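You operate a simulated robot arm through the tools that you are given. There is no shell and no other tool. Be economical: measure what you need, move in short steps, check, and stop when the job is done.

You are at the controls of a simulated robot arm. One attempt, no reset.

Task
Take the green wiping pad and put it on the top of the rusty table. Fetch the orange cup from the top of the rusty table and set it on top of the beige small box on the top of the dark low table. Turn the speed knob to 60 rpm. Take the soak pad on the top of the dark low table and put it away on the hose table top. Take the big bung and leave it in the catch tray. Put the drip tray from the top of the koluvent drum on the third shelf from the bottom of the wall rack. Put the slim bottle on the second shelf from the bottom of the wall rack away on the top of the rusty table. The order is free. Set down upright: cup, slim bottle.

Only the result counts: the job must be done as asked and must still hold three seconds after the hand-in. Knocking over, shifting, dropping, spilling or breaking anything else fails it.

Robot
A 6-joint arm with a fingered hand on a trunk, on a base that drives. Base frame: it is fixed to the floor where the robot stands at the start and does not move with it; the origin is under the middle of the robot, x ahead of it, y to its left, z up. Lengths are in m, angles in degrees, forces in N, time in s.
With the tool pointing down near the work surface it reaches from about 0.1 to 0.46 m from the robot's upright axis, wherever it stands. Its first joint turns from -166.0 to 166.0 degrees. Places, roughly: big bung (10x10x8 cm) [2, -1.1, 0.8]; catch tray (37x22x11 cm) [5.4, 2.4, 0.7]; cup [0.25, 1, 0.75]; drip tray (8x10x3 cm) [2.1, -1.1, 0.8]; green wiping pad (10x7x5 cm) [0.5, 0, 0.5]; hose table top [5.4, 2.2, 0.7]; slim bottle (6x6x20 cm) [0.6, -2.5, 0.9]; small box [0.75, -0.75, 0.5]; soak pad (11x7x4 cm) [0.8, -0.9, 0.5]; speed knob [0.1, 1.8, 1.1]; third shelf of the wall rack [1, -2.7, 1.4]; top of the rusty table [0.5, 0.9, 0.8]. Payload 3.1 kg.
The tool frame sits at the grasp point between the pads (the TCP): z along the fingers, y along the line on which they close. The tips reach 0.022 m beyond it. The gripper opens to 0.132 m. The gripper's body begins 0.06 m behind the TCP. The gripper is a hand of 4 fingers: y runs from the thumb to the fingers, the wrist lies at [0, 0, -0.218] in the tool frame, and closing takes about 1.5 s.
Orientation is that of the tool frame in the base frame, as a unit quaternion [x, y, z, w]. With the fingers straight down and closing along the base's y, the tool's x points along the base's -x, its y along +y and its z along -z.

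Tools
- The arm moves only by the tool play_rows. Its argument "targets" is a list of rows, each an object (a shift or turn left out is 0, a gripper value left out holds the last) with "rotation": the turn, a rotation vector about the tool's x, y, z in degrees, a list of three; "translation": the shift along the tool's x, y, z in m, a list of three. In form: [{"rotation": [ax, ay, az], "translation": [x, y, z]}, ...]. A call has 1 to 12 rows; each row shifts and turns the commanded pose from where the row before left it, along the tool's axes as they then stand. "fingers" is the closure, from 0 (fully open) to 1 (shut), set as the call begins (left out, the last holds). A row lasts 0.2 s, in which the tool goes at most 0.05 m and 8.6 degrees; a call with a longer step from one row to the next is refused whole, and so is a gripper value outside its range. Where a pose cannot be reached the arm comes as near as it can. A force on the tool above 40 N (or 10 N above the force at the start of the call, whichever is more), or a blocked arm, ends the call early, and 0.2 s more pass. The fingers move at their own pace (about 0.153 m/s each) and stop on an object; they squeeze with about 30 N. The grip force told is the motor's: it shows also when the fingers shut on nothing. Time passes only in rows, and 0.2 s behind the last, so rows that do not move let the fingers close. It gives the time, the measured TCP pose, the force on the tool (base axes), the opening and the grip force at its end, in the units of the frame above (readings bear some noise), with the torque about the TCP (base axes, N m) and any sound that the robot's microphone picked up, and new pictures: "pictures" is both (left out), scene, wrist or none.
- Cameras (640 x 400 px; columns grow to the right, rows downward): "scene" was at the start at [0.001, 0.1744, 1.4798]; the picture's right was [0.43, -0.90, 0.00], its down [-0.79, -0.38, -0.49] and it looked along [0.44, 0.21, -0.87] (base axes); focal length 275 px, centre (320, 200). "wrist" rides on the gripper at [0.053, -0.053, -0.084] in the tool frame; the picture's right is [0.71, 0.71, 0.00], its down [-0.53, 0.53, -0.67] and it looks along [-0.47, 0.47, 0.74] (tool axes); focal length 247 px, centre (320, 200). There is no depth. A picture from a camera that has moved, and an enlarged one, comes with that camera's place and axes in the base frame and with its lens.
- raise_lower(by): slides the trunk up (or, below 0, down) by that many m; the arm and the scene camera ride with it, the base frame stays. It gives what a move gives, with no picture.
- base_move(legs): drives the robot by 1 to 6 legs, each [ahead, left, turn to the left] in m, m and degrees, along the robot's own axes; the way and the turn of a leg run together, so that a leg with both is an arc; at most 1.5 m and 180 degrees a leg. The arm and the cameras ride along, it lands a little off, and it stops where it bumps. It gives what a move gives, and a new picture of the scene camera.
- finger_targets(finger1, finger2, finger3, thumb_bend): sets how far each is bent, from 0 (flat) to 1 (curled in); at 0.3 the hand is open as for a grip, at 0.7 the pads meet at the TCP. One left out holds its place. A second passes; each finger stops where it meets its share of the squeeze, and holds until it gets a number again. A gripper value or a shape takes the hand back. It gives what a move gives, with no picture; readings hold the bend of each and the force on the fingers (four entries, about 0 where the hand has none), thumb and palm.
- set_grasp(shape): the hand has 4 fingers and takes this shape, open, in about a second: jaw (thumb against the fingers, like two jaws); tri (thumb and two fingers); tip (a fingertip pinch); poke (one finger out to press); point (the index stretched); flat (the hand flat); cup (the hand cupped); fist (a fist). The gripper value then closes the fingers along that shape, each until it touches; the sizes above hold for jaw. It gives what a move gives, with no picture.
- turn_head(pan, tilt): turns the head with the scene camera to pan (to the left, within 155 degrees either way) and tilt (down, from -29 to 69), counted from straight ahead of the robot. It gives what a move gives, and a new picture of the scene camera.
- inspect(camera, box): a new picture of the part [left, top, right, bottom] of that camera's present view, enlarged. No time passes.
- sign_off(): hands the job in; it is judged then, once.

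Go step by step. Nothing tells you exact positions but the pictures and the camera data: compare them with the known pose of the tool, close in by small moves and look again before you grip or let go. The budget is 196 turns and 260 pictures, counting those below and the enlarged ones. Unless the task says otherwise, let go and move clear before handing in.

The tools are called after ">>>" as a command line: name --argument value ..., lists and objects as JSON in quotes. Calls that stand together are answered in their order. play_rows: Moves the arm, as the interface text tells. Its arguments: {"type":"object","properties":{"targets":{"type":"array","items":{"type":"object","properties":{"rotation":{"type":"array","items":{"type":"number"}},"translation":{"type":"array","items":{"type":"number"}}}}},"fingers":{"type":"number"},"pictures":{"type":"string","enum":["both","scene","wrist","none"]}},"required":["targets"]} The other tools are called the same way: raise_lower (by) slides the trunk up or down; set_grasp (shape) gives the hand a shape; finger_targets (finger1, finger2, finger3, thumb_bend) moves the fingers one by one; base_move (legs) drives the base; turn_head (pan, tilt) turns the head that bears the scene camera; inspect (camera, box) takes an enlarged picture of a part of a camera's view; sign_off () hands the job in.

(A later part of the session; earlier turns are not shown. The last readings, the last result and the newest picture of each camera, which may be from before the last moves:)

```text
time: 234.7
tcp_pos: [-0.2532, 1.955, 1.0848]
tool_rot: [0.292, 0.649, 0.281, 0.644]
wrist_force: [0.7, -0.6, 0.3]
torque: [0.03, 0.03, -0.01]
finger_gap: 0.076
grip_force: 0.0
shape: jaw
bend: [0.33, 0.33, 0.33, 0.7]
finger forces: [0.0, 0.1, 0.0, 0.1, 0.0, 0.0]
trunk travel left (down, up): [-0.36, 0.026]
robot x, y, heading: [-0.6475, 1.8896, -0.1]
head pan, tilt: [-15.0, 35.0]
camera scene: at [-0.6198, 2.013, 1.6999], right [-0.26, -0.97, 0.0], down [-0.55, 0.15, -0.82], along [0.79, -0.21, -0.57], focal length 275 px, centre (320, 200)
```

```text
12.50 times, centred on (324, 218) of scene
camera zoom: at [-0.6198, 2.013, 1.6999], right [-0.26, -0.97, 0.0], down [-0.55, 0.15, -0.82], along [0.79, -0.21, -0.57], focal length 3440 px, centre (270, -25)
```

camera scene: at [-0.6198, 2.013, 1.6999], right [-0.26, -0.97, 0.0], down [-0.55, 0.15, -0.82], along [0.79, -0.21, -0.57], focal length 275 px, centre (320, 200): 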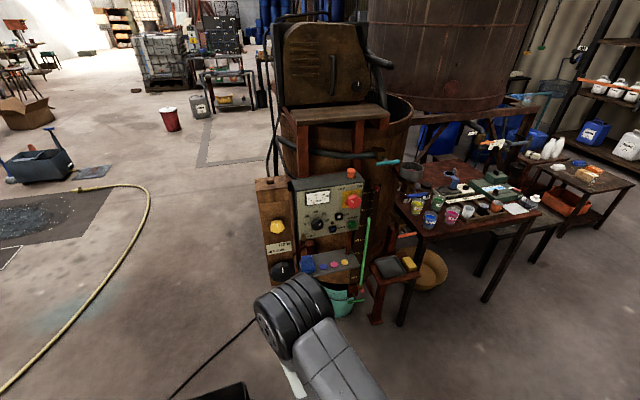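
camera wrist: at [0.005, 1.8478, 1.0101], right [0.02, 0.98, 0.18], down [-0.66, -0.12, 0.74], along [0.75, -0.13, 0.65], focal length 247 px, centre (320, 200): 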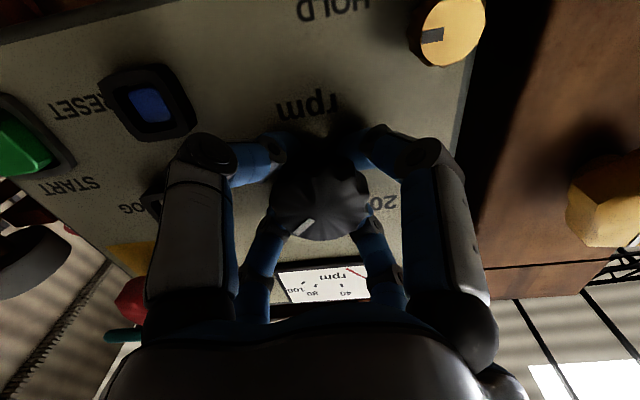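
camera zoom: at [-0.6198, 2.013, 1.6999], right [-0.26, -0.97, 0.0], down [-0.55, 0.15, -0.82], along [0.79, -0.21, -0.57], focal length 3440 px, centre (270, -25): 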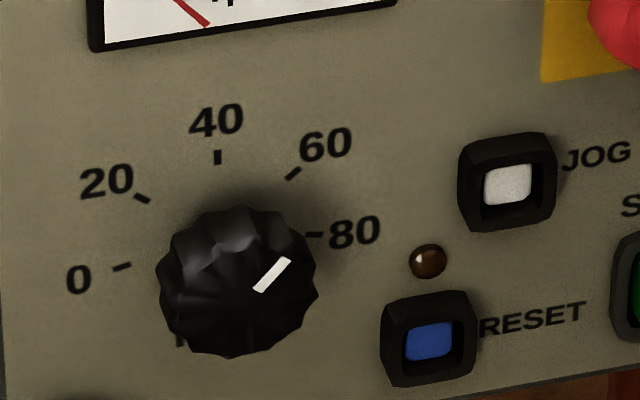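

The pointer now lines up with the 60 tick — knob done. Next the orange cup: I point the hand down again and drive to the west side of the rusty table.

>>> play_rows --targets '[{"rotation": [0, 0, -8.1]}, {"rotation": [0, 0, -8.1]}, {"rotation": [0, 0, -8.1]}, {"rotation": [0, 0, -8.1]}, {"rotation": [0, 0, -8.1]}, {"rotation": [0, 0, -8.1]}]' --pictures "none" --fingers 0

>>> play_rows --targets '[{"rotation": [0, 8.2, 0], "translation": [0.01, 0, -0.01]}, {"rotation": [0, 8.2, 0], "translation": [0.01, 0, -0.01]}, {"rotation": [0, 8.2, 0], "translation": [0.01, 0, -0.01]}, {"rotation": [0, 8.2, 0], "translation": [0.01, 0, -0.01]}, {"rotation": [0, 8.2, 0], "translation": [0.01, 0, 0]}, {"rotation": [0, 8.2, 0], "translation": [0.01, 0, 0]}, {"rotation": [0, 8.2, 0], "translation": [0.01, 0, 0]}, {"rotation": [0, 8.2, 0], "translation": [0.01, 0, 0]}, {"rotation": [0, 8.2, 0], "translation": [0.01, 0, 0]}, {"rotation": [0, 8.2, 0], "translation": [0.01, 0, 0]}, {"rotation": [0, 8.0, 0], "translation": [0.01, 0, 0]}]' --pictures "none"

>>> base_move --legs '[[0, -1.0, 0], [0.3, 0, 0]]'

>>> turn_head --pan 0 --tilt 50

```text
time: 236.1
tcp_pos: [-0.2531, 1.9542, 1.0846]
tool_rot: [-0.002, 0.712, -0.011, 0.702]
wrist_force: [-1.1, -0.9, -0.3]
torque: [-0.02, -0.01, 0.03]
finger_gap: 0.1319
grip_force: 0.0
shape: jaw
bend: [0.3, 0.3, 0.3, 0.3]
finger forces: [0.1, 0.1, 0.1, 0.0, 0.1, 0.0]
trunk travel left (down, up): [-0.36, 0.026]
robot x, y, heading: [-0.6459, 1.8934, -0.1]
head pan, tilt: [-15.0, 35.0]
```

```text
time: 238.4
tcp_pos: [-0.3072, 1.9598, 0.9937]
tool_rot: [0.011, 0.998, -0.032, 0.051]
wrist_force: [-0.8, 0.3, 0.2]
torque: [0.01, 0.03, 0.03]
finger_gap: 0.1319
grip_force: 0.1
shape: jaw
bend: [0.3, 0.3, 0.3, 0.3]
finger forces: [0.0, 0.1, 0.1, 0.0, 0.0, 0.0]
out of reach, approached as far as the arm can: row 1, 2, 3, 4, 9, 10
trunk travel left (down, up): [-0.36, 0.026]
robot x, y, heading: [-0.6429, 1.8908, -0.1]
head pan, tilt: [-15.0, 35.0]
```

```text
time: 245.2
tcp_pos: [-0.011, 0.966, 0.9943]
tool_rot: [0.013, 0.998, -0.033, 0.051]
wrist_force: [-0.6, 0.5, 0.7]
torque: [-0.03, 0.0, 0.01]
finger_gap: 0.1319
grip_force: 0.1
shape: jaw
bend: [0.3, 0.3, 0.3, 0.3]
finger forces: [0.0, 0.1, 0.0, 0.0, 0.0, 0.1]
trunk travel left (down, up): [-0.36, 0.026]
robot x, y, heading: [-0.3497, 0.8932, -0.4]
head pan, tilt: [-15.0, 35.0]
camera scene: at [-0.3219, 1.0188, 1.6999], right [-0.26, -0.96, 0.0], down [-0.55, 0.15, -0.82], along [0.79, -0.22, -0.57], focal length 275 px, centre (320, 200)
```

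scene: 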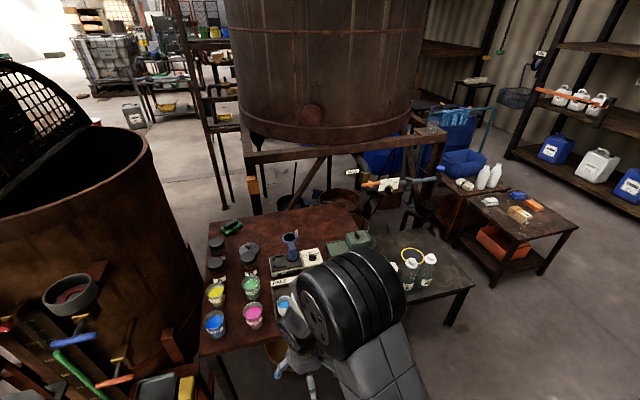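

```text
time: 246.0
tcp_pos: [-0.0118, 0.9644, 0.9953]
tool_rot: [0.014, 0.998, -0.032, 0.05]
wrist_force: [0.1, -0.1, -0.2]
torque: [-0.02, 0.02, -0.02]
finger_gap: 0.132
grip_force: 0.1
shape: jaw
bend: [0.3, 0.3, 0.3, 0.3]
finger forces: [0.0, 0.0, 0.0, 0.0, 0.0, 0.0]
trunk travel left (down, up): [-0.36, 0.026]
robot x, y, heading: [-0.3514, 0.8955, -0.1]
head pan, tilt: [0.0, 50.0]
camera scene: at [-0.3309, 1.0416, 1.6782], right [-0.01, -1.0, 0.0], down [-0.77, 0.0, -0.64], along [0.64, 0.0, -0.77], focal length 275 px, centre (320, 200)
```

scene: 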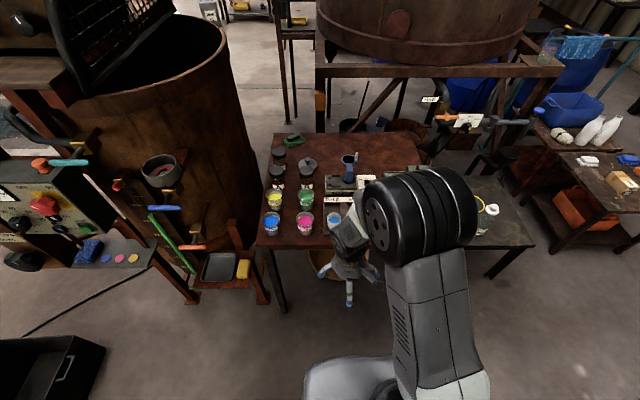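

The cup is hidden behind the hand at roughly (0.265, 0.81). I straighten the tool, move closer, and view with the wrist camera.

>>> play_rows --targets '[{"rotation": [-3.8, 0, 0]}, {"rotation": [0, 5.8, 0]}]' --pictures "none"

>>> base_move --legs '[[0.19, -0.06, 0]]'

>>> play_rows --targets '[{"translation": [0, -0.02, 0]}, {"translation": [0, -0.02, 0]}, {"translation": [0, -0.02, 0]}]' --pictures "wrist"

```text
time: 246.6
tcp_pos: [-0.0098, 0.9654, 0.9938]
tool_rot: [0.012, 1.0, 0.001, 0.001]
wrist_force: [-0.2, 0.0, 0.6]
torque: [0.01, -0.01, -0.01]
finger_gap: 0.132
grip_force: 0.1
shape: jaw
bend: [0.3, 0.3, 0.3, 0.3]
finger forces: [0.0, 0.1, 0.0, 0.0, 0.0, 0.0]
trunk travel left (down, up): [-0.36, 0.026]
robot x, y, heading: [-0.3481, 0.8935, -0.2]
head pan, tilt: [0.0, 50.0]
```

```text
time: 248.2
tcp_pos: [0.1775, 0.9043, 0.9937]
tool_rot: [0.012, 1.0, 0.001, 0.001]
wrist_force: [1.5, -0.2, 0.0]
torque: [-0.02, 0.02, -0.02]
finger_gap: 0.1316
grip_force: 0.0
shape: jaw
bend: [0.3, 0.3, 0.3, 0.3]
finger forces: [0.0, 0.0, 0.0, 0.0, 0.1, 0.0]
trunk travel left (down, up): [-0.36, 0.026]
robot x, y, heading: [-0.1621, 0.8351, -0.3]
head pan, tilt: [0.0, 50.0]
camera scene: at [-0.1405, 0.9801, 1.6782], right [0.0, -1.0, 0.0], down [-0.77, 0.0, -0.64], along [0.64, 0.0, -0.77], focal length 275 px, centre (320, 200)
```

scene: 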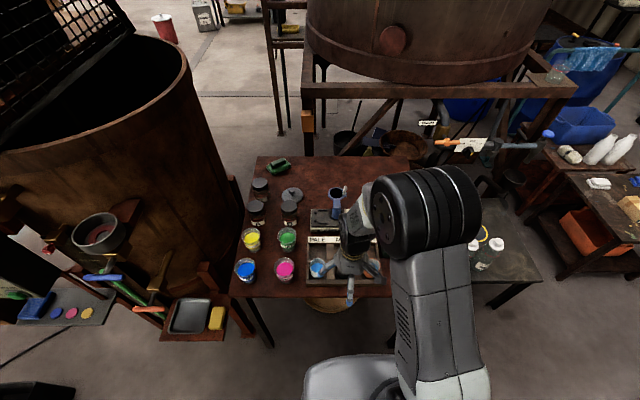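

```text
time: 249.0
tcp_pos: [0.1755, 0.843, 0.9935]
tool_rot: [0.011, 1.0, 0.001, 0.002]
wrist_force: [0.0, 0.4, 0.1]
torque: [0.01, 0.04, -0.02]
finger_gap: 0.1321
grip_force: 0.0
shape: jaw
bend: [0.3, 0.3, 0.3, 0.3]
finger forces: [0.0, 0.0, 0.0, 0.0, 0.0, 0.0]
trunk travel left (down, up): [-0.36, 0.026]
robot x, y, heading: [-0.1593, 0.8359, -0.2]
head pan, tilt: [0.0, 50.0]
camera wrist: at [0.1214, 0.793, 1.078], right [-0.69, 0.72, 0.0], down [0.54, 0.51, 0.67], along [0.48, 0.46, -0.74], focal length 247 px, centre (320, 200)
```

wrist: 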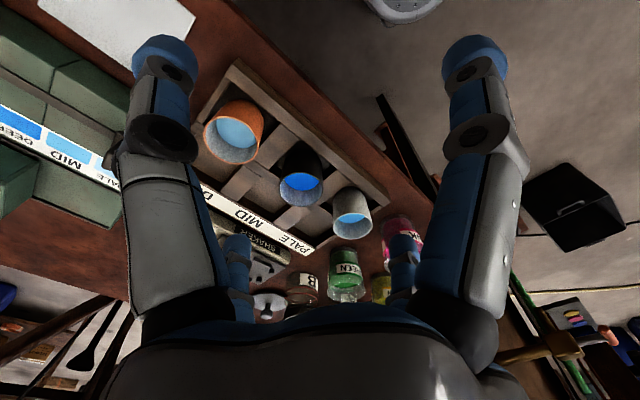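

The orange cup stands at about (0.255, 0.807), rim at ≈0.88, next to the black cup at y≈0.89. I move closer, raise the trunk for reach and pre-close the fingers to ~7.5 cm above the cup.

>>> raise_lower --by 0.025

>>> base_move --legs '[[0.06, 0, 0]]'

>>> play_rows --targets '[{"translation": [0, -0.018, 0.02]}, {"translation": [0, -0.018, 0.02]}, {"translation": [-0.01, 0, 0.02]}, {"translation": [-0.01, 0, 0.015]}]' --fingers 0.4 --pictures "wrist"

```text
time: 249.7
tcp_pos: [0.1759, 0.8452, 1.0187]
tool_rot: [0.011, 1.0, 0.001, 0.0]
wrist_force: [-0.3, -0.1, 0.6]
torque: [-0.01, -0.02, 0.01]
finger_gap: 0.1318
grip_force: 0.0
shape: jaw
bend: [0.3, 0.3, 0.3, 0.3]
finger forces: [0.1, 0.0, 0.0, 0.0, 0.0, 0.0]
trunk travel left (down, up): [-0.385, 0.001]
robot x, y, heading: [-0.1582, 0.8361, -0.0]
head pan, tilt: [0.0, 50.0]
```

```text
time: 250.7
tcp_pos: [0.2354, 0.8436, 1.0181]
tool_rot: [0.011, 1.0, 0.001, 0.001]
wrist_force: [-0.1, -0.1, -0.6]
torque: [0.02, 0.02, -0.03]
finger_gap: 0.1318
grip_force: 0.1
shape: jaw
bend: [0.3, 0.3, 0.3, 0.3]
finger forces: [0.0, 0.0, 0.0, 0.0, 0.0, 0.0]
trunk travel left (down, up): [-0.385, 0.001]
robot x, y, heading: [-0.0983, 0.8339, -0.2]
head pan, tilt: [0.0, 50.0]
camera scene: at [-0.0809, 0.9801, 1.7023], right [0.0, -1.0, 0.0], down [-0.77, 0.0, -0.64], along [0.64, 0.0, -0.77], focal length 275 px, centre (320, 200)
```

scene: 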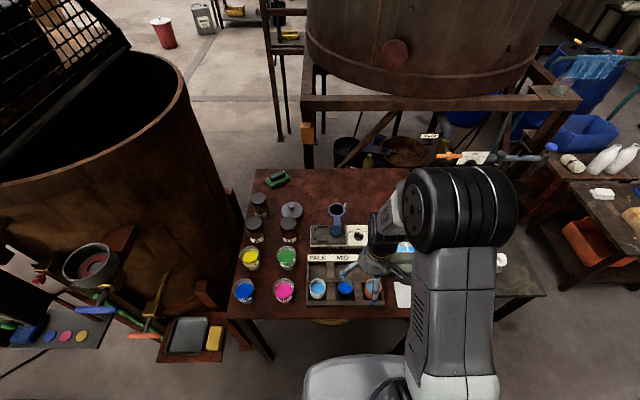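

```text
time: 251.7
tcp_pos: [0.256, 0.8092, 0.9419]
tool_rot: [0.011, 1.0, 0.0, 0.001]
wrist_force: [0.5, 0.7, -0.5]
torque: [0.01, 0.0, 0.0]
finger_gap: 0.0797
grip_force: 0.1
shape: jaw
bend: [0.32, 0.32, 0.32, 0.7]
finger forces: [0.0, 0.1, 0.0, 0.1, 0.1, 0.0]
trunk travel left (down, up): [-0.385, 0.001]
robot x, y, heading: [-0.099, 0.8327, -0.3]
head pan, tilt: [0.0, 50.0]
camera wrist: at [0.2005, 0.7576, 1.0269], right [-0.69, 0.72, 0.0], down [0.54, 0.51, 0.67], along [0.48, 0.46, -0.74], focal length 247 px, centre (320, 200)
```

wrist: 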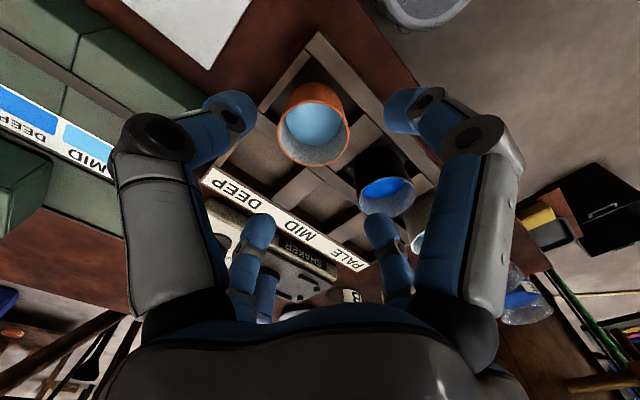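

The hand is centred over the cup, but one finger would come close to the black cup. I turn the hand 45° so the fingers go down at the diagonals.

>>> play_rows --targets '[{"rotation": [0, 0, -8.4]}, {"rotation": [0, 0, -8.4]}, {"rotation": [0, 0, -8.4]}, {"rotation": [0, 0, -8.4]}, {"rotation": [0, 0, -8.4]}, {"rotation": [0, 0, -3]}, {"translation": [0, 0, 0.015]}]' --fingers 0.44 --pictures "wrist"

>>> inspect --camera "scene" --box '[290, 210, 430, 320]'

```text
time: 253.3
tcp_pos: [0.2541, 0.8086, 0.9285]
tool_rot: [-0.372, 0.928, 0.0, 0.001]
wrist_force: [0.7, 0.7, 0.0]
torque: [0.0, -0.02, -0.02]
finger_gap: 0.0748
grip_force: 0.1
shape: jaw
bend: [0.33, 0.33, 0.33, 0.7]
finger forces: [0.1, 0.0, 0.0, 0.1, 0.0, 0.0]
trunk travel left (down, up): [-0.385, 0.001]
robot x, y, heading: [-0.0993, 0.8331, -0.2]
head pan, tilt: [0.0, 50.0]
camera wrist: at [0.2535, 0.734, 1.0122], right [-1.0, 0.02, 0.0], down [0.01, 0.74, 0.67], along [0.02, 0.67, -0.74], focal length 247 px, centre (320, 200)
```

wrist: 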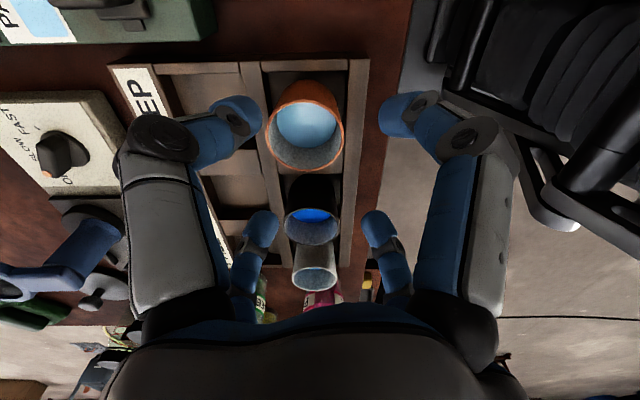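

```text
3.64 times, centred on (360, 265) of scene
camera zoom: at [-0.0815, 0.98, 1.7023], right [0.0, -1.0, 0.0], down [-0.77, 0.0, -0.64], along [0.64, 0.0, -0.77], focal length 1001 px, centre (174, -36)
```

zoom: 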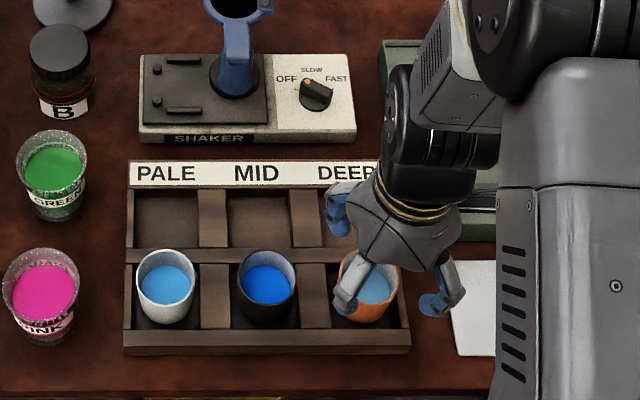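

The cup is 8 mm further in x. I correct and lower so the fingertips reach about 3 cm below the rim.

>>> play_rows --targets '[{"translation": [-0.005, -0.006, 0.01]}, {"translation": [0, 0, 0.015]}, {"translation": [0, 0, 0.015]}, {"translation": [0, 0, 0.015]}]' --pictures "wrist"

>>> inspect --camera "scene" --box '[330, 220, 430, 320]'

```text
time: 254.3
tcp_pos: [0.2639, 0.8085, 0.8723]
tool_rot: [-0.372, 0.928, 0.001, 0.001]
wrist_force: [-0.4, -0.7, 0.2]
torque: [-0.01, 0.02, 0.03]
finger_gap: 0.0745
grip_force: 0.0
shape: jaw
bend: [0.33, 0.33, 0.33, 0.7]
finger forces: [0.0, 0.0, 0.0, 0.1, 0.0, 0.0]
trunk travel left (down, up): [-0.385, 0.001]
robot x, y, heading: [-0.1026, 0.8321, -0.3]
head pan, tilt: [0.0, 50.0]
camera wrist: at [0.2615, 0.7335, 0.9569], right [-1.0, 0.02, 0.0], down [0.01, 0.74, 0.67], along [0.02, 0.67, -0.74], focal length 247 px, centre (320, 200)
```

wrist: 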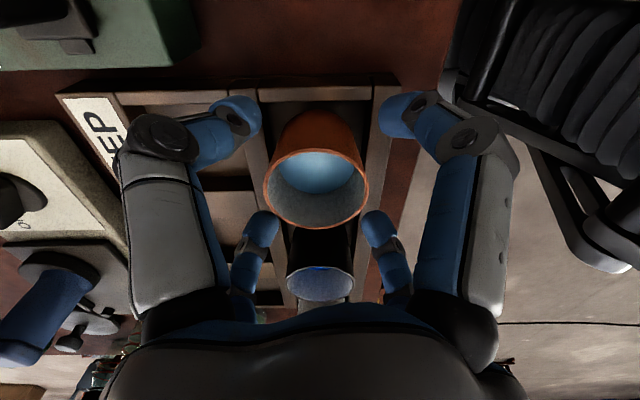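

```text
4.00 times, centred on (380, 270) of scene
camera zoom: at [-0.0817, 0.98, 1.7023], right [0.0, -1.0, 0.0], down [-0.77, 0.0, -0.64], along [0.64, 0.0, -0.77], focal length 1101 px, centre (80, -80)
```

zoom: 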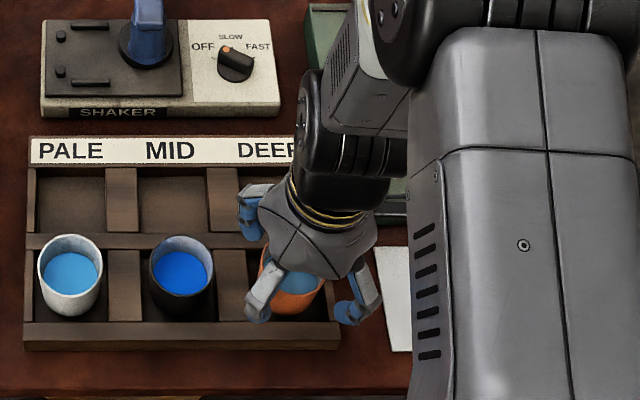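

>>> play_rows --targets '[{"translation": [0, -0.002, 0.006]}, {"translation": [0, 0, 0.006]}]' --pictures "none"

>>> play_rows --targets '[{}, {}, {}, {}, {}, {}, {}]' --fingers 1 --pictures "wrist"

```text
time: 254.9
tcp_pos: [0.2651, 0.8066, 0.8609]
tool_rot: [-0.372, 0.928, 0.0, 0.002]
wrist_force: [0.9, -0.4, -0.2]
torque: [0.01, 0.02, 0.03]
finger_gap: 0.0744
grip_force: 0.0
shape: jaw
bend: [0.33, 0.33, 0.33, 0.7]
finger forces: [0.0, 0.0, 0.0, 0.0, 0.0, 0.1]
trunk travel left (down, up): [-0.385, 0.001]
robot x, y, heading: [-0.1027, 0.834, -0.4]
head pan, tilt: [0.0, 50.0]
```

```text
time: 256.5
tcp_pos: [0.2643, 0.8056, 0.8604]
tool_rot: [-0.373, 0.928, 0.0, 0.001]
wrist_force: [-0.8, 1.3, -0.9]
torque: [0.02, -0.02, 0.01]
finger_gap: 0.0389
grip_force: 30.2
shape: jaw
bend: [0.78, 0.79, 0.43, 0.7]
finger forces: [25.9, 26.5, 28.6, 0.0, 25.4, 0.1]
trunk travel left (down, up): [-0.385, 0.001]
robot x, y, heading: [-0.0985, 0.838, -0.2]
head pan, tilt: [0.0, 50.0]
camera wrist: at [0.2631, 0.732, 0.9452], right [-1.0, 0.02, 0.0], down [0.02, 0.74, 0.67], along [0.02, 0.67, -0.74], focal length 247 px, centre (320, 200)
```

wrist: 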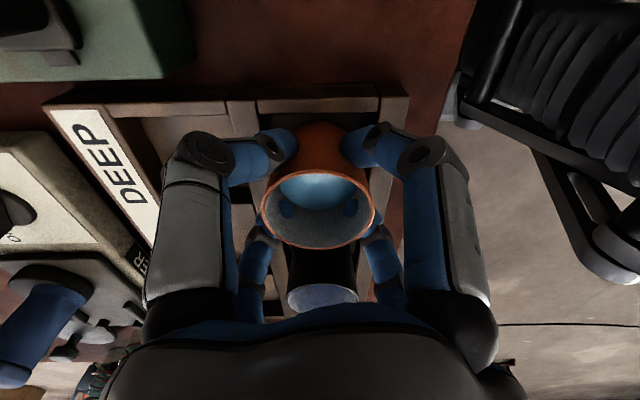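

The cup is gripped. I lift it slowly out of the tray.

>>> play_rows --targets '[{"translation": [0, 0, -0.01]}, {"translation": [0, 0, -0.015]}, {"translation": [0, 0, -0.015]}, {"translation": [0, 0, -0.015]}, {"translation": [0, 0, -0.015]}, {"translation": [0, 0, -0.01]}]' --pictures "both"

```text
time: 257.9
tcp_pos: [0.2639, 0.8053, 0.9416]
tool_rot: [-0.372, 0.928, 0.0, 0.001]
wrist_force: [0.2, 0.4, -0.3]
torque: [0.01, 0.01, 0.02]
finger_gap: 0.0386
grip_force: 30.1
shape: jaw
bend: [0.78, 0.79, 0.43, 0.7]
finger forces: [26.0, 26.7, 28.9, 0.1, 25.3, 0.1]
trunk travel left (down, up): [-0.385, 0.001]
robot x, y, heading: [-0.1026, 0.838, -0.0]
head pan, tilt: [0.0, 50.0]
camera scene: at [-0.0823, 0.9801, 1.7024], right [0.0, -1.0, 0.0], down [-0.77, 0.0, -0.64], along [0.64, 0.0, -0.77], focal length 275 px, centre (320, 200)
camera wrist: at [0.2621, 0.7313, 1.0254], right [-1.0, 0.02, 0.0], down [0.02, 0.74, 0.67], along [0.02, 0.67, -0.74], focal length 247 px, centre (320, 200)
```

scene: 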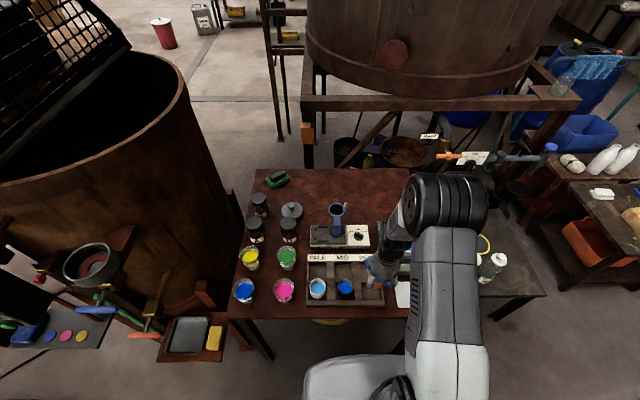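
wrist: 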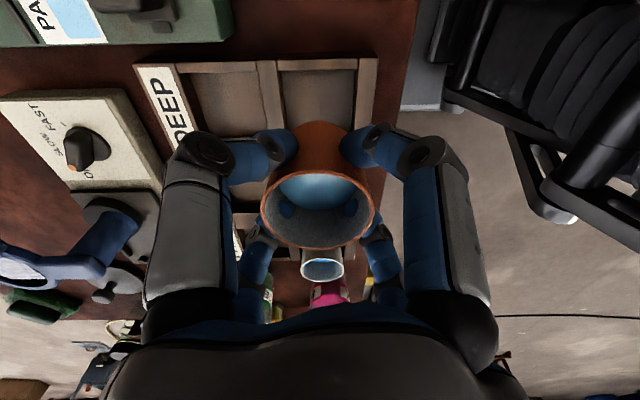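

The cup is out. I back off, drive south to the dark low table and look at the beige small box.

>>> base_move --legs '[[-0.25, 0, 0], [0, -1.5, 0], [0, -0.05, 0]]'

>>> turn_head --pan 0 --tilt 40

>>> inspect --camera "scene" --box '[280, 90, 520, 250]'

```text
time: 267.3
tcp_pos: [0.0014, -0.7509, 0.9415]
tool_rot: [-0.368, 0.93, 0.001, 0.002]
wrist_force: [-0.3, -0.6, -1.7]
torque: [-0.02, 0.02, -0.01]
finger_gap: 0.0387
grip_force: 29.8
shape: jaw
bend: [0.78, 0.79, 0.43, 0.7]
finger forces: [26.0, 26.8, 29.1, 0.1, 25.5, 0.0]
trunk travel left (down, up): [-0.385, 0.001]
robot x, y, heading: [-0.3632, -0.7199, -0.9]
head pan, tilt: [0.0, 50.0]
camera scene: at [-0.3431, -0.5734, 1.7024], right [-0.01, -1.0, 0.0], down [-0.77, 0.01, -0.64], along [0.64, -0.01, -0.77], focal length 275 px, centre (320, 200)
```

scene: 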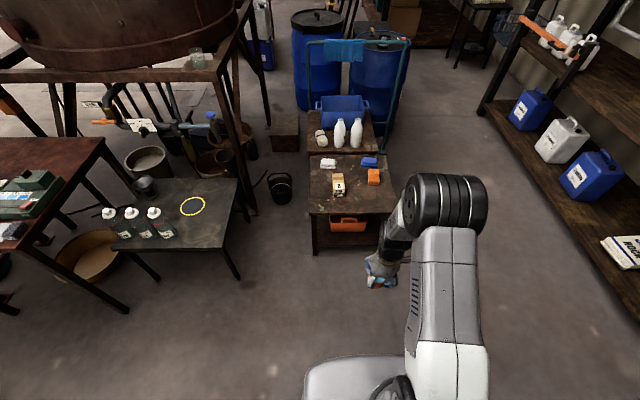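

```text
time: 268.0
tcp_pos: [0.0014, -0.7502, 0.9411]
tool_rot: [-0.367, 0.93, 0.0, 0.002]
wrist_force: [-0.3, -0.1, -0.4]
torque: [-0.02, 0.02, -0.02]
finger_gap: 0.039
grip_force: 30.3
shape: jaw
bend: [0.78, 0.79, 0.43, 0.7]
finger forces: [26.0, 26.7, 29.1, 0.0, 25.4, 0.1]
trunk travel left (down, up): [-0.385, 0.001]
robot x, y, heading: [-0.3645, -0.7168, -0.7]
head pan, tilt: [0.0, 40.0]
camera scene: at [-0.335, -0.573, 1.7165], right [-0.01, -1.0, 0.0], down [-0.64, 0.01, -0.77], along [0.77, -0.01, -0.64], focal length 275 px, centre (320, 200)
```

scene: 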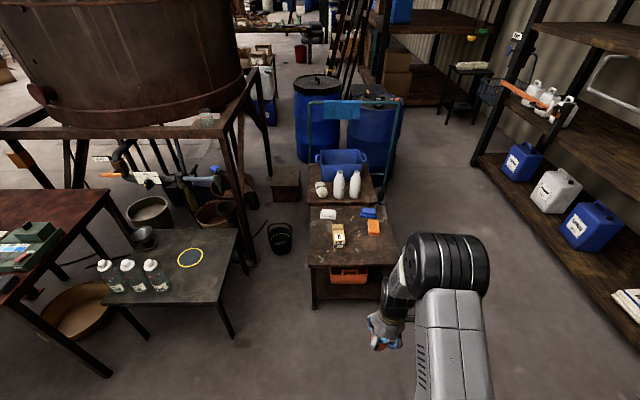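

```text
2.50 times, centred on (400, 170) of scene
camera zoom: at [-0.335, -0.573, 1.7165], right [-0.01, -1.0, 0.0], down [-0.64, 0.01, -0.77], along [0.77, -0.01, -0.64], focal length 688 px, centre (120, 275)
```

zoom: 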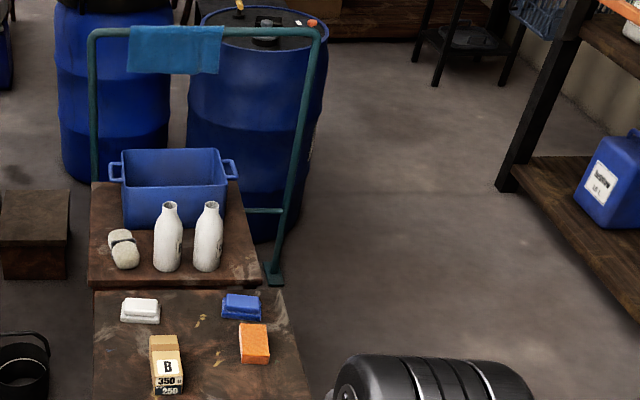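

The beige box "B" is at about (0.79, −0.71) on the dark table. I drive up to the table and look closely.

>>> base_move --legs '[[0.69, 0.01, 0.7]]'

>>> turn_head --pan 0 --tilt 60

>>> inspect --camera "scene" --box '[260, 100, 480, 280]'

```text
time: 271.7
tcp_pos: [0.6731, -0.7374, 0.9403]
tool_rot: [-0.376, 0.927, 0.001, 0.001]
wrist_force: [-0.1, 0.2, -0.5]
torque: [-0.02, -0.01, 0.01]
finger_gap: 0.0386
grip_force: 29.3
shape: jaw
bend: [0.78, 0.79, 0.43, 0.7]
finger forces: [26.1, 26.7, 29.1, 0.0, 25.5, 0.0]
trunk travel left (down, up): [-0.385, 0.001]
robot x, y, heading: [0.3043, -0.7148, 0.0]
head pan, tilt: [0.0, 40.0]
stopped in leg 1: the robot was blocked; the commanded pose is now the measured one
camera scene: at [0.3343, -0.5656, 1.7165], right [0.0, -1.0, 0.0], down [-0.64, 0.0, -0.77], along [0.77, 0.0, -0.64], focal length 275 px, centre (320, 200)
```

scene: 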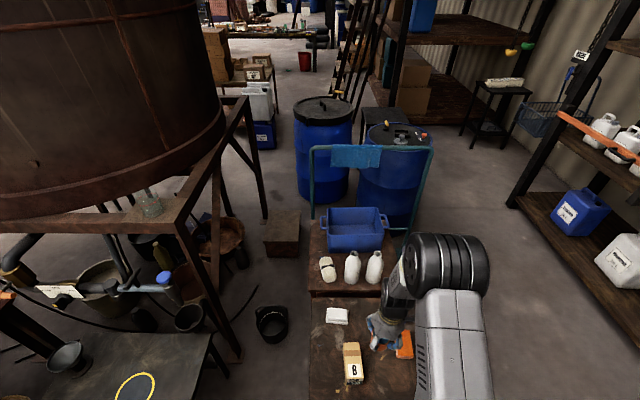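

```text
time: 272.5
tcp_pos: [0.6734, -0.7372, 0.9414]
tool_rot: [-0.376, 0.927, 0.0, 0.001]
wrist_force: [-0.2, 0.5, -1.0]
torque: [0.0, 0.06, 0.0]
finger_gap: 0.0387
grip_force: 29.8
shape: jaw
bend: [0.78, 0.79, 0.43, 0.7]
finger forces: [26.0, 26.7, 29.2, 0.0, 25.4, 0.0]
trunk travel left (down, up): [-0.385, 0.001]
robot x, y, heading: [0.3092, -0.7077, 0.2]
head pan, tilt: [0.0, 60.0]
camera scene: at [0.3152, -0.5656, 1.6898], right [0.0, -1.0, 0.0], down [-0.87, 0.0, -0.5], along [0.5, 0.0, -0.87], focal length 275 px, centre (320, 200)
```

scene: 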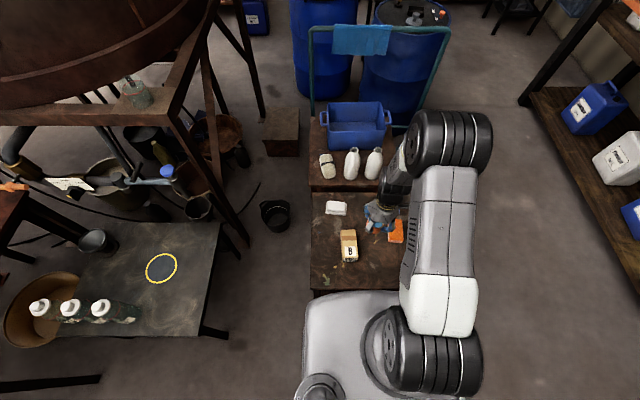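

```text
2.22 times, centred on (370, 190) of scene
camera zoom: at [0.3152, -0.5656, 1.6898], right [0.0, -1.0, 0.0], down [-0.87, 0.0, -0.5], along [0.5, 0.0, -0.87], focal length 612 px, centre (209, 222)
```

zoom: 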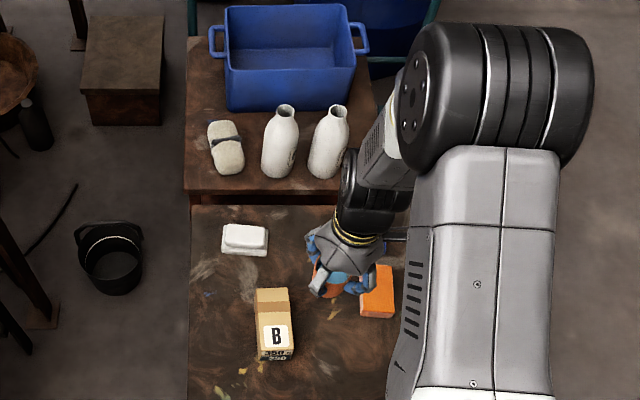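

I need to understand the box's shape, so I zoom in strongly.

>>> inspect --camera "scene" --box '[320, 210, 410, 275]'

>>> play_rows --targets '[{}]' --pictures "wrist"

```text
6.15 times, centred on (365, 242) of scene
camera zoom: at [0.3152, -0.5656, 1.6898], right [0.0, -1.0, 0.0], down [-0.87, 0.0, -0.5], along [0.5, 0.0, -0.87], focal length 1693 px, centre (43, -62)
```

zoom: 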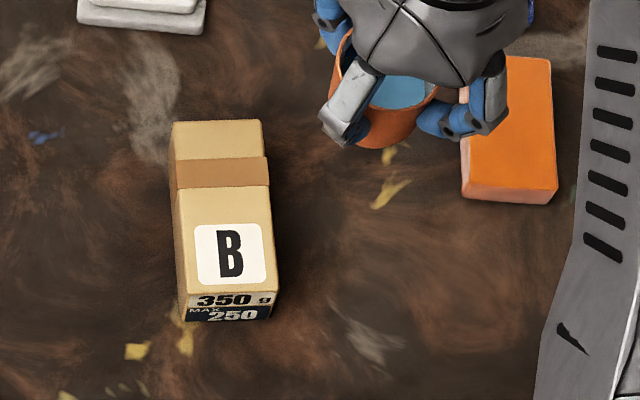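

```text
time: 272.9
tcp_pos: [0.6715, -0.7368, 0.9406]
tool_rot: [-0.377, 0.926, 0.001, 0.001]
wrist_force: [-0.1, -0.8, -0.2]
torque: [0.03, 0.01, 0.0]
finger_gap: 0.0385
grip_force: 30.2
shape: jaw
bend: [0.78, 0.79, 0.43, 0.7]
finger forces: [26.0, 26.7, 29.1, 0.0, 25.5, 0.0]
trunk travel left (down, up): [-0.385, 0.001]
robot x, y, heading: [0.3087, -0.7097, 0.3]
head pan, tilt: [0.0, 60.0]
camera wrist: at [0.6715, -0.8115, 1.0252], right [-1.0, 0.01, 0.0], down [0.01, 0.74, 0.67], along [0.01, 0.67, -0.74], focal length 247 px, centre (320, 200)
```

wrist: 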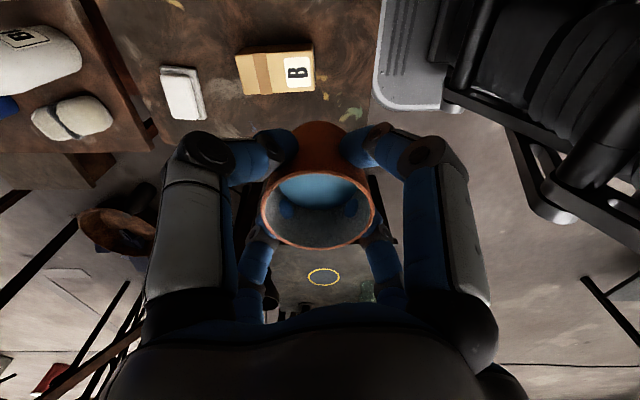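

The box lies flat: top face ≈ 12×7 cm centred at (0.75, −0.692), top at z≈0.545. I lower the trunk by 0.185 and extend over the box at a safe height.

>>> raise_lower --by -0.185

>>> play_rows --targets '[{"translation": [0, 0, 0.015]}, {"translation": [0, 0, 0.015]}, {"translation": [0, 0, 0.015]}, {"translation": [0, 0, 0.015]}, {"translation": [-0.011, -0.003, 0.004]}, {"translation": [-0.015, -0.004, 0.004]}, {"translation": [-0.015, -0.004, 0.004]}, {"translation": [-0.015, -0.004, 0.004]}, {"translation": [-0.015, -0.004, 0.004]}, {"translation": [-0.013, -0.004, 0.0]}]' --pictures "both"

```text
time: 275.0
tcp_pos: [0.6725, -0.7376, 0.7566]
tool_rot: [-0.376, 0.927, 0.001, 0.002]
wrist_force: [-0.2, 1.1, -0.7]
torque: [0.02, 0.01, -0.04]
finger_gap: 0.0387
grip_force: 30.1
shape: jaw
bend: [0.78, 0.79, 0.43, 0.7]
finger forces: [25.9, 26.5, 29.1, 0.1, 25.3, 0.0]
trunk travel left (down, up): [-0.2, 0.186]
robot x, y, heading: [0.3047, -0.7117, 0.2]
head pan, tilt: [0.0, 60.0]
```

```text
time: 277.2
tcp_pos: [0.7498, -0.6954, 0.6765]
tool_rot: [-0.376, 0.927, 0.0, 0.001]
wrist_force: [0.6, 0.1, -0.9]
torque: [0.04, 0.02, -0.03]
finger_gap: 0.039
grip_force: 30.1
shape: jaw
bend: [0.78, 0.79, 0.43, 0.7]
finger forces: [25.9, 26.8, 29.9, 0.0, 25.2, 0.0]
trunk travel left (down, up): [-0.2, 0.186]
robot x, y, heading: [0.3067, -0.7049, 0.3]
head pan, tilt: [0.0, 60.0]
camera scene: at [0.3149, -0.5655, 1.5053], right [0.0, -1.0, 0.0], down [-0.87, 0.0, -0.5], along [0.5, 0.0, -0.87], focal length 275 px, centre (320, 200)
camera wrist: at [0.7481, -0.769, 0.7611], right [-1.0, 0.01, 0.0], down [0.01, 0.74, 0.67], along [0.01, 0.67, -0.74], focal length 247 px, centre (320, 200)
```

scene: 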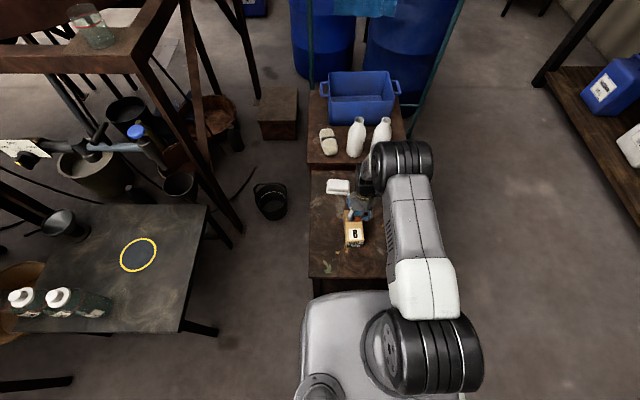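
wrist: 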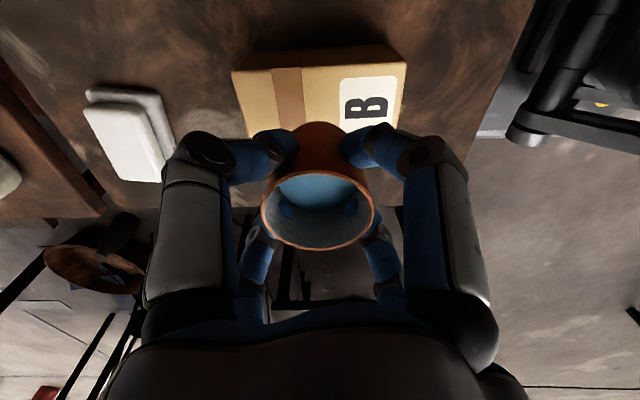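

Alignment is good in x (0.75) and needs +8 mm in y. I lower slowly until the cup touches.

>>> play_rows --targets '[{"translation": [-0.006, 0.006, 0.01]}, {"translation": [0, 0, 0.015]}, {"translation": [0, 0, 0.015]}, {"translation": [0, 0, 0.01]}]' --pictures "both"

>>> inspect --camera "scene" --box '[320, 170, 400, 260]'

```text
time: 278.2
tcp_pos: [0.7481, -0.6869, 0.626]
tool_rot: [-0.376, 0.926, 0.001, 0.003]
wrist_force: [0.2, 0.0, 0.1]
torque: [-0.04, -0.02, -0.02]
finger_gap: 0.0387
grip_force: 29.7
shape: jaw
bend: [0.78, 0.79, 0.43, 0.7]
finger forces: [25.9, 26.8, 30.1, 0.0, 25.2, 0.0]
trunk travel left (down, up): [-0.2, 0.186]
robot x, y, heading: [0.3041, -0.7128, 0.0]
head pan, tilt: [0.0, 60.0]
camera scene: at [0.3149, -0.5657, 1.5053], right [0.0, -1.0, 0.0], down [-0.87, 0.0, -0.5], along [0.5, 0.0, -0.87], focal length 275 px, centre (320, 200)
camera wrist: at [0.748, -0.7606, 0.7108], right [-1.0, 0.01, 0.0], down [0.01, 0.74, 0.67], along [0.01, 0.67, -0.74], focal length 247 px, centre (320, 200)
```

scene: 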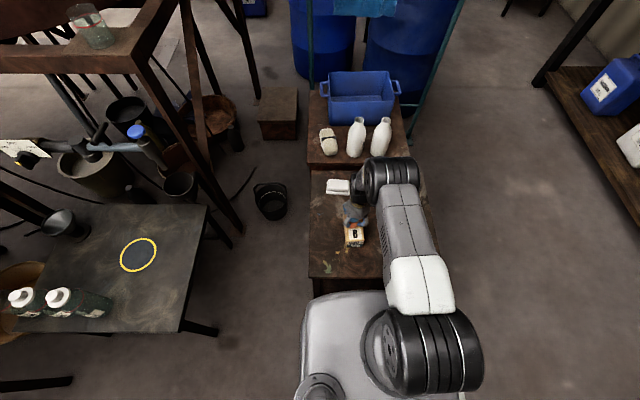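
wrist: 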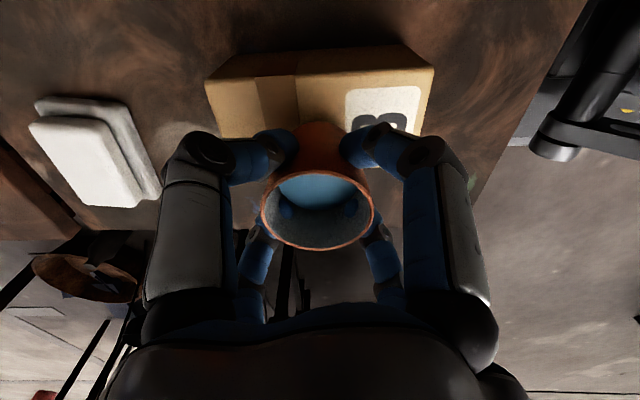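

```text
4.44 times, centred on (360, 215) of scene
camera zoom: at [0.3149, -0.5657, 1.5053], right [0.0, -1.0, 0.0], down [-0.87, 0.0, -0.5], along [0.5, 0.0, -0.87], focal length 1223 px, centre (142, 133)
```

zoom: 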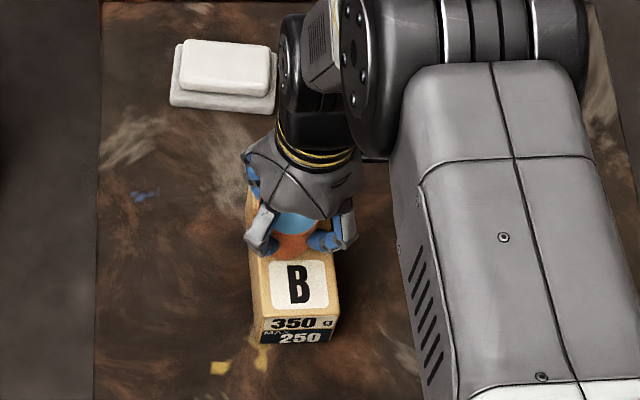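

>>> play_rows --targets '[{"translation": [-0.002, 0.002, 0.006]}, {"translation": [0, 0, 0.005]}, {"translation": [0, 0, 0.005]}]' --pictures "none"

>>> inspect --camera "scene" --box '[320, 190, 390, 260]'

```text
time: 279.0
tcp_pos: [0.7515, -0.6832, 0.616]
tool_rot: [-0.376, 0.927, -0.001, 0.006]
wrist_force: [-7.4, -0.3, 30.7]
torque: [0.09, 0.04, 0.01]
finger_gap: 0.0397
grip_force: 30.1
shape: jaw
bend: [0.79, 0.8, 0.8, 0.69]
finger forces: [31.3, 32.6, 31.8, 0.0, 29.3, 0.1]
trunk travel left (down, up): [-0.2, 0.186]
robot x, y, heading: [0.3101, -0.7079, 0.4]
head pan, tilt: [0.0, 60.0]
stopped in row 3: the force on the tool passed its limit at 42 N (the readings are from after the stop); the commanded pose is now the measured one
```

```text
5.71 times, centred on (355, 225) of scene
camera zoom: at [0.311, -0.5659, 1.5055], right [0.0, -1.0, 0.0], down [-0.86, 0.0, -0.5], along [0.5, 0.0, -0.86], focal length 1572 px, centre (120, 57)
```

zoom: 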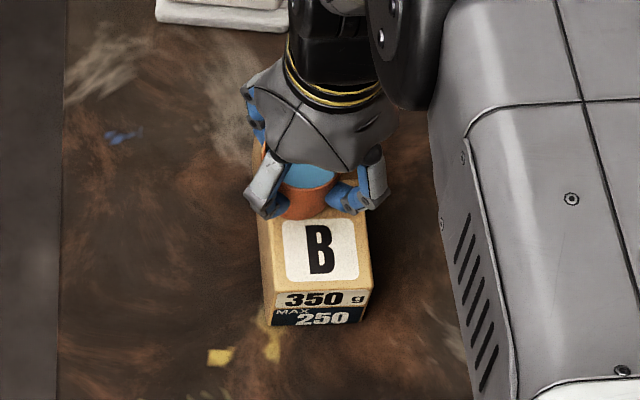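

The cup stands on the box. I relax the pressure, open, and lift straight up.

>>> play_rows --targets '[{"translation": [0, 0, -0.003]}, {}]' --pictures "none"

>>> play_rows --targets '[{}, {}, {}, {}]' --fingers 0.3 --pictures "wrist"

```text
time: 279.6
tcp_pos: [0.7512, -0.6838, 0.6166]
tool_rot: [-0.376, 0.926, -0.002, 0.004]
wrist_force: [-1.2, 0.6, 9.5]
torque: [0.03, -0.06, 0.01]
finger_gap: 0.0397
grip_force: 30.0
shape: jaw
bend: [0.79, 0.8, 0.8, 0.69]
finger forces: [29.7, 31.0, 33.0, 0.1, 29.2, 0.1]
trunk travel left (down, up): [-0.2, 0.186]
robot x, y, heading: [0.3101, -0.7121, 0.2]
head pan, tilt: [0.0, 60.0]
```

```text
time: 280.6
tcp_pos: [0.7523, -0.6846, 0.6165]
tool_rot: [-0.376, 0.926, 0.0, 0.003]
wrist_force: [-0.1, 0.1, -0.3]
torque: [-0.01, 0.01, 0.0]
finger_gap: 0.0921
grip_force: 0.0
shape: jaw
bend: [0.28, 0.28, 0.28, 0.65]
finger forces: [0.0, 0.0, 0.0, 0.0, 0.0, 0.0]
trunk travel left (down, up): [-0.2, 0.186]
robot x, y, heading: [0.3081, -0.7114, -0.0]
head pan, tilt: [0.0, 60.0]
camera wrist: at [0.7503, -0.7578, 0.7007], right [-1.0, 0.01, -0.01], down [0.01, 0.74, 0.67], along [0.01, 0.67, -0.74], focal length 247 px, centre (320, 200)
```

wrist: 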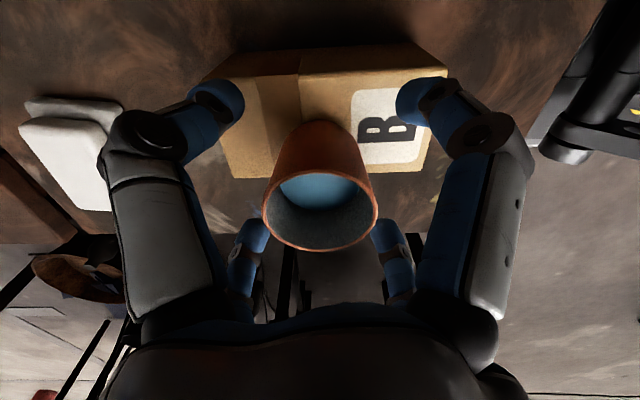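

The cup stands upright on the box. I lift with the trunk so the hand goes straight up.

>>> raise_lower --by 0.15

>>> play_rows --targets '[{}]' --pictures "both"

```text
time: 282.4
tcp_pos: [0.7517, -0.6841, 0.7672]
tool_rot: [-0.376, 0.927, -0.001, 0.004]
wrist_force: [-0.7, 0.6, 0.6]
torque: [0.0, 0.0, 0.02]
finger_gap: 0.0921
grip_force: 0.1
shape: jaw
bend: [0.28, 0.28, 0.28, 0.65]
finger forces: [0.0, 0.0, 0.1, 0.0, 0.1, 0.0]
trunk travel left (down, up): [-0.35, 0.036]
robot x, y, heading: [0.3061, -0.7136, 0.1]
head pan, tilt: [0.0, 60.0]
```

```text
time: 282.8
tcp_pos: [0.7517, -0.6832, 0.767]
tool_rot: [-0.376, 0.926, -0.001, 0.004]
wrist_force: [0.1, 0.1, -0.1]
torque: [0.03, 0.01, 0.04]
finger_gap: 0.0921
grip_force: 0.1
shape: jaw
bend: [0.28, 0.28, 0.28, 0.65]
finger forces: [0.2, 0.1, 0.0, 0.0, 0.0, 0.0]
trunk travel left (down, up): [-0.35, 0.036]
robot x, y, heading: [0.302, -0.7096, 0.2]
head pan, tilt: [0.0, 60.0]
camera scene: at [0.3146, -0.5656, 1.6556], right [0.0, -1.0, 0.0], down [-0.87, 0.0, -0.5], along [0.5, 0.0, -0.87], focal length 275 px, centre (320, 200)
camera wrist: at [0.7503, -0.7578, 0.851], right [-1.0, 0.01, -0.01], down [0.01, 0.74, 0.67], along [0.01, 0.67, -0.74], focal length 247 px, centre (320, 200)
```

scene: 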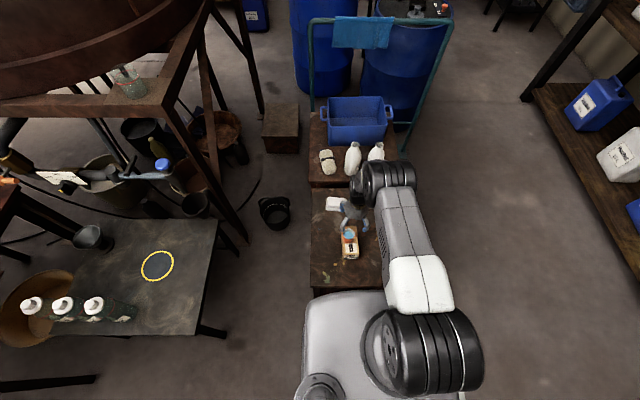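
wrist: 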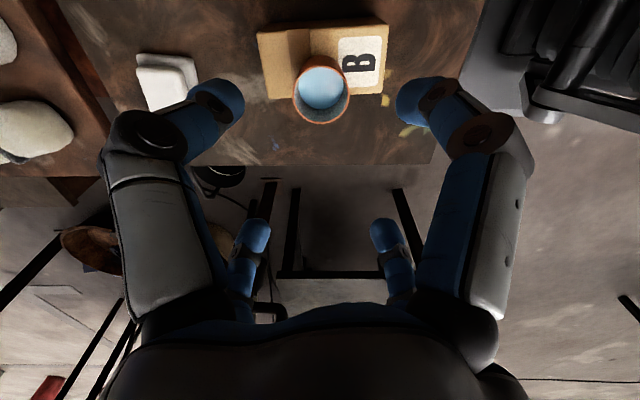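

The cup is safely placed. Next the orange soak pad, best reached from the corridor south of the table; I drive around.

>>> base_move --legs '[[-0.3, 0, 0], [0, -1.0, 0], [0.86, 0, 0], [0, 0, 90]]'

>>> turn_head --pan 0 --tilt 50

>>> inspect --camera "scene" --box '[180, 60, 460, 260]'

```text
time: 297.6
tcp_pos: [0.8388, -1.2707, 0.7669]
tool_rot: [0.92, -0.391, -0.002, -0.002]
wrist_force: [-0.1, -0.4, 0.3]
torque: [-0.01, -0.01, 0.0]
finger_gap: 0.0921
grip_force: 0.1
shape: jaw
bend: [0.28, 0.28, 0.28, 0.65]
finger forces: [0.1, 0.0, 0.0, 0.0, 0.0, 0.0]
trunk travel left (down, up): [-0.35, 0.036]
robot x, y, heading: [0.863, -1.7159, 89.9]
head pan, tilt: [0.0, 60.0]
camera scene: at [0.7186, -1.7101, 1.6556], right [1.0, 0.0, 0.0], down [0.0, -0.87, -0.5], along [0.0, 0.5, -0.87], focal length 275 px, centre (320, 200)
```

scene: 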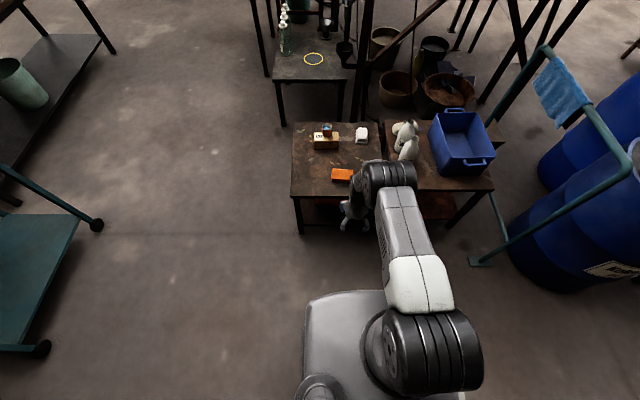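

```text
time: 298.3
tcp_pos: [0.8379, -1.2709, 0.7671]
tool_rot: [0.92, -0.391, -0.003, -0.004]
wrist_force: [0.4, 1.2, -0.8]
torque: [-0.02, 0.0, -0.01]
finger_gap: 0.092
grip_force: 0.2
shape: jaw
bend: [0.28, 0.28, 0.28, 0.65]
finger forces: [0.1, 0.0, 0.0, 0.0, 0.1, 0.0]
trunk travel left (down, up): [-0.35, 0.036]
robot x, y, heading: [0.8624, -1.7154, 89.9]
head pan, tilt: [0.0, 50.0]
camera scene: at [0.7187, -1.6998, 1.6681], right [1.0, 0.0, 0.0], down [0.0, -0.77, -0.64], along [0.0, 0.64, -0.77], focal length 275 px, centre (320, 200)
```

scene: 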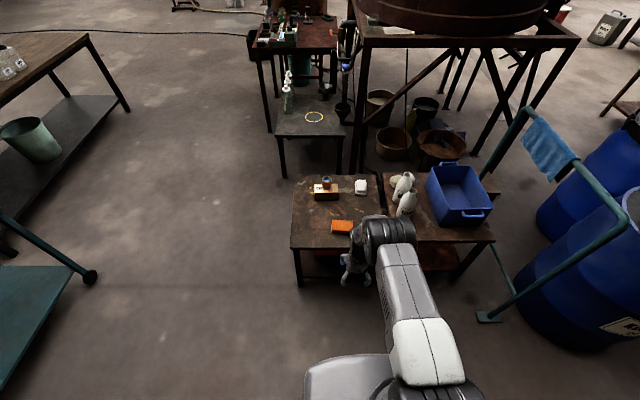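

```text
2.00 times, centred on (320, 160) of scene
camera zoom: at [0.7187, -1.6998, 1.6681], right [1.0, 0.0, 0.0], down [0.0, -0.77, -0.64], along [0.0, 0.64, -0.77], focal length 550 px, centre (320, 280)
```

zoom: 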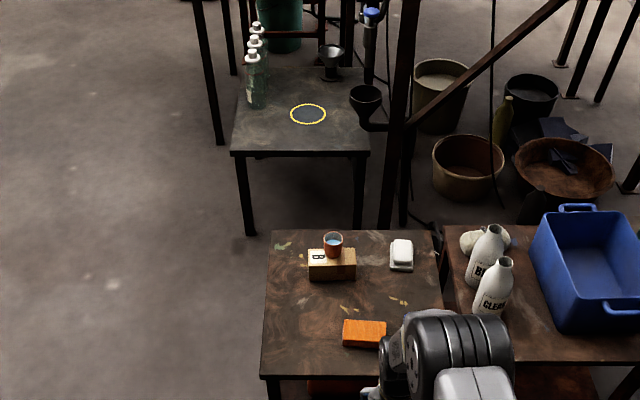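

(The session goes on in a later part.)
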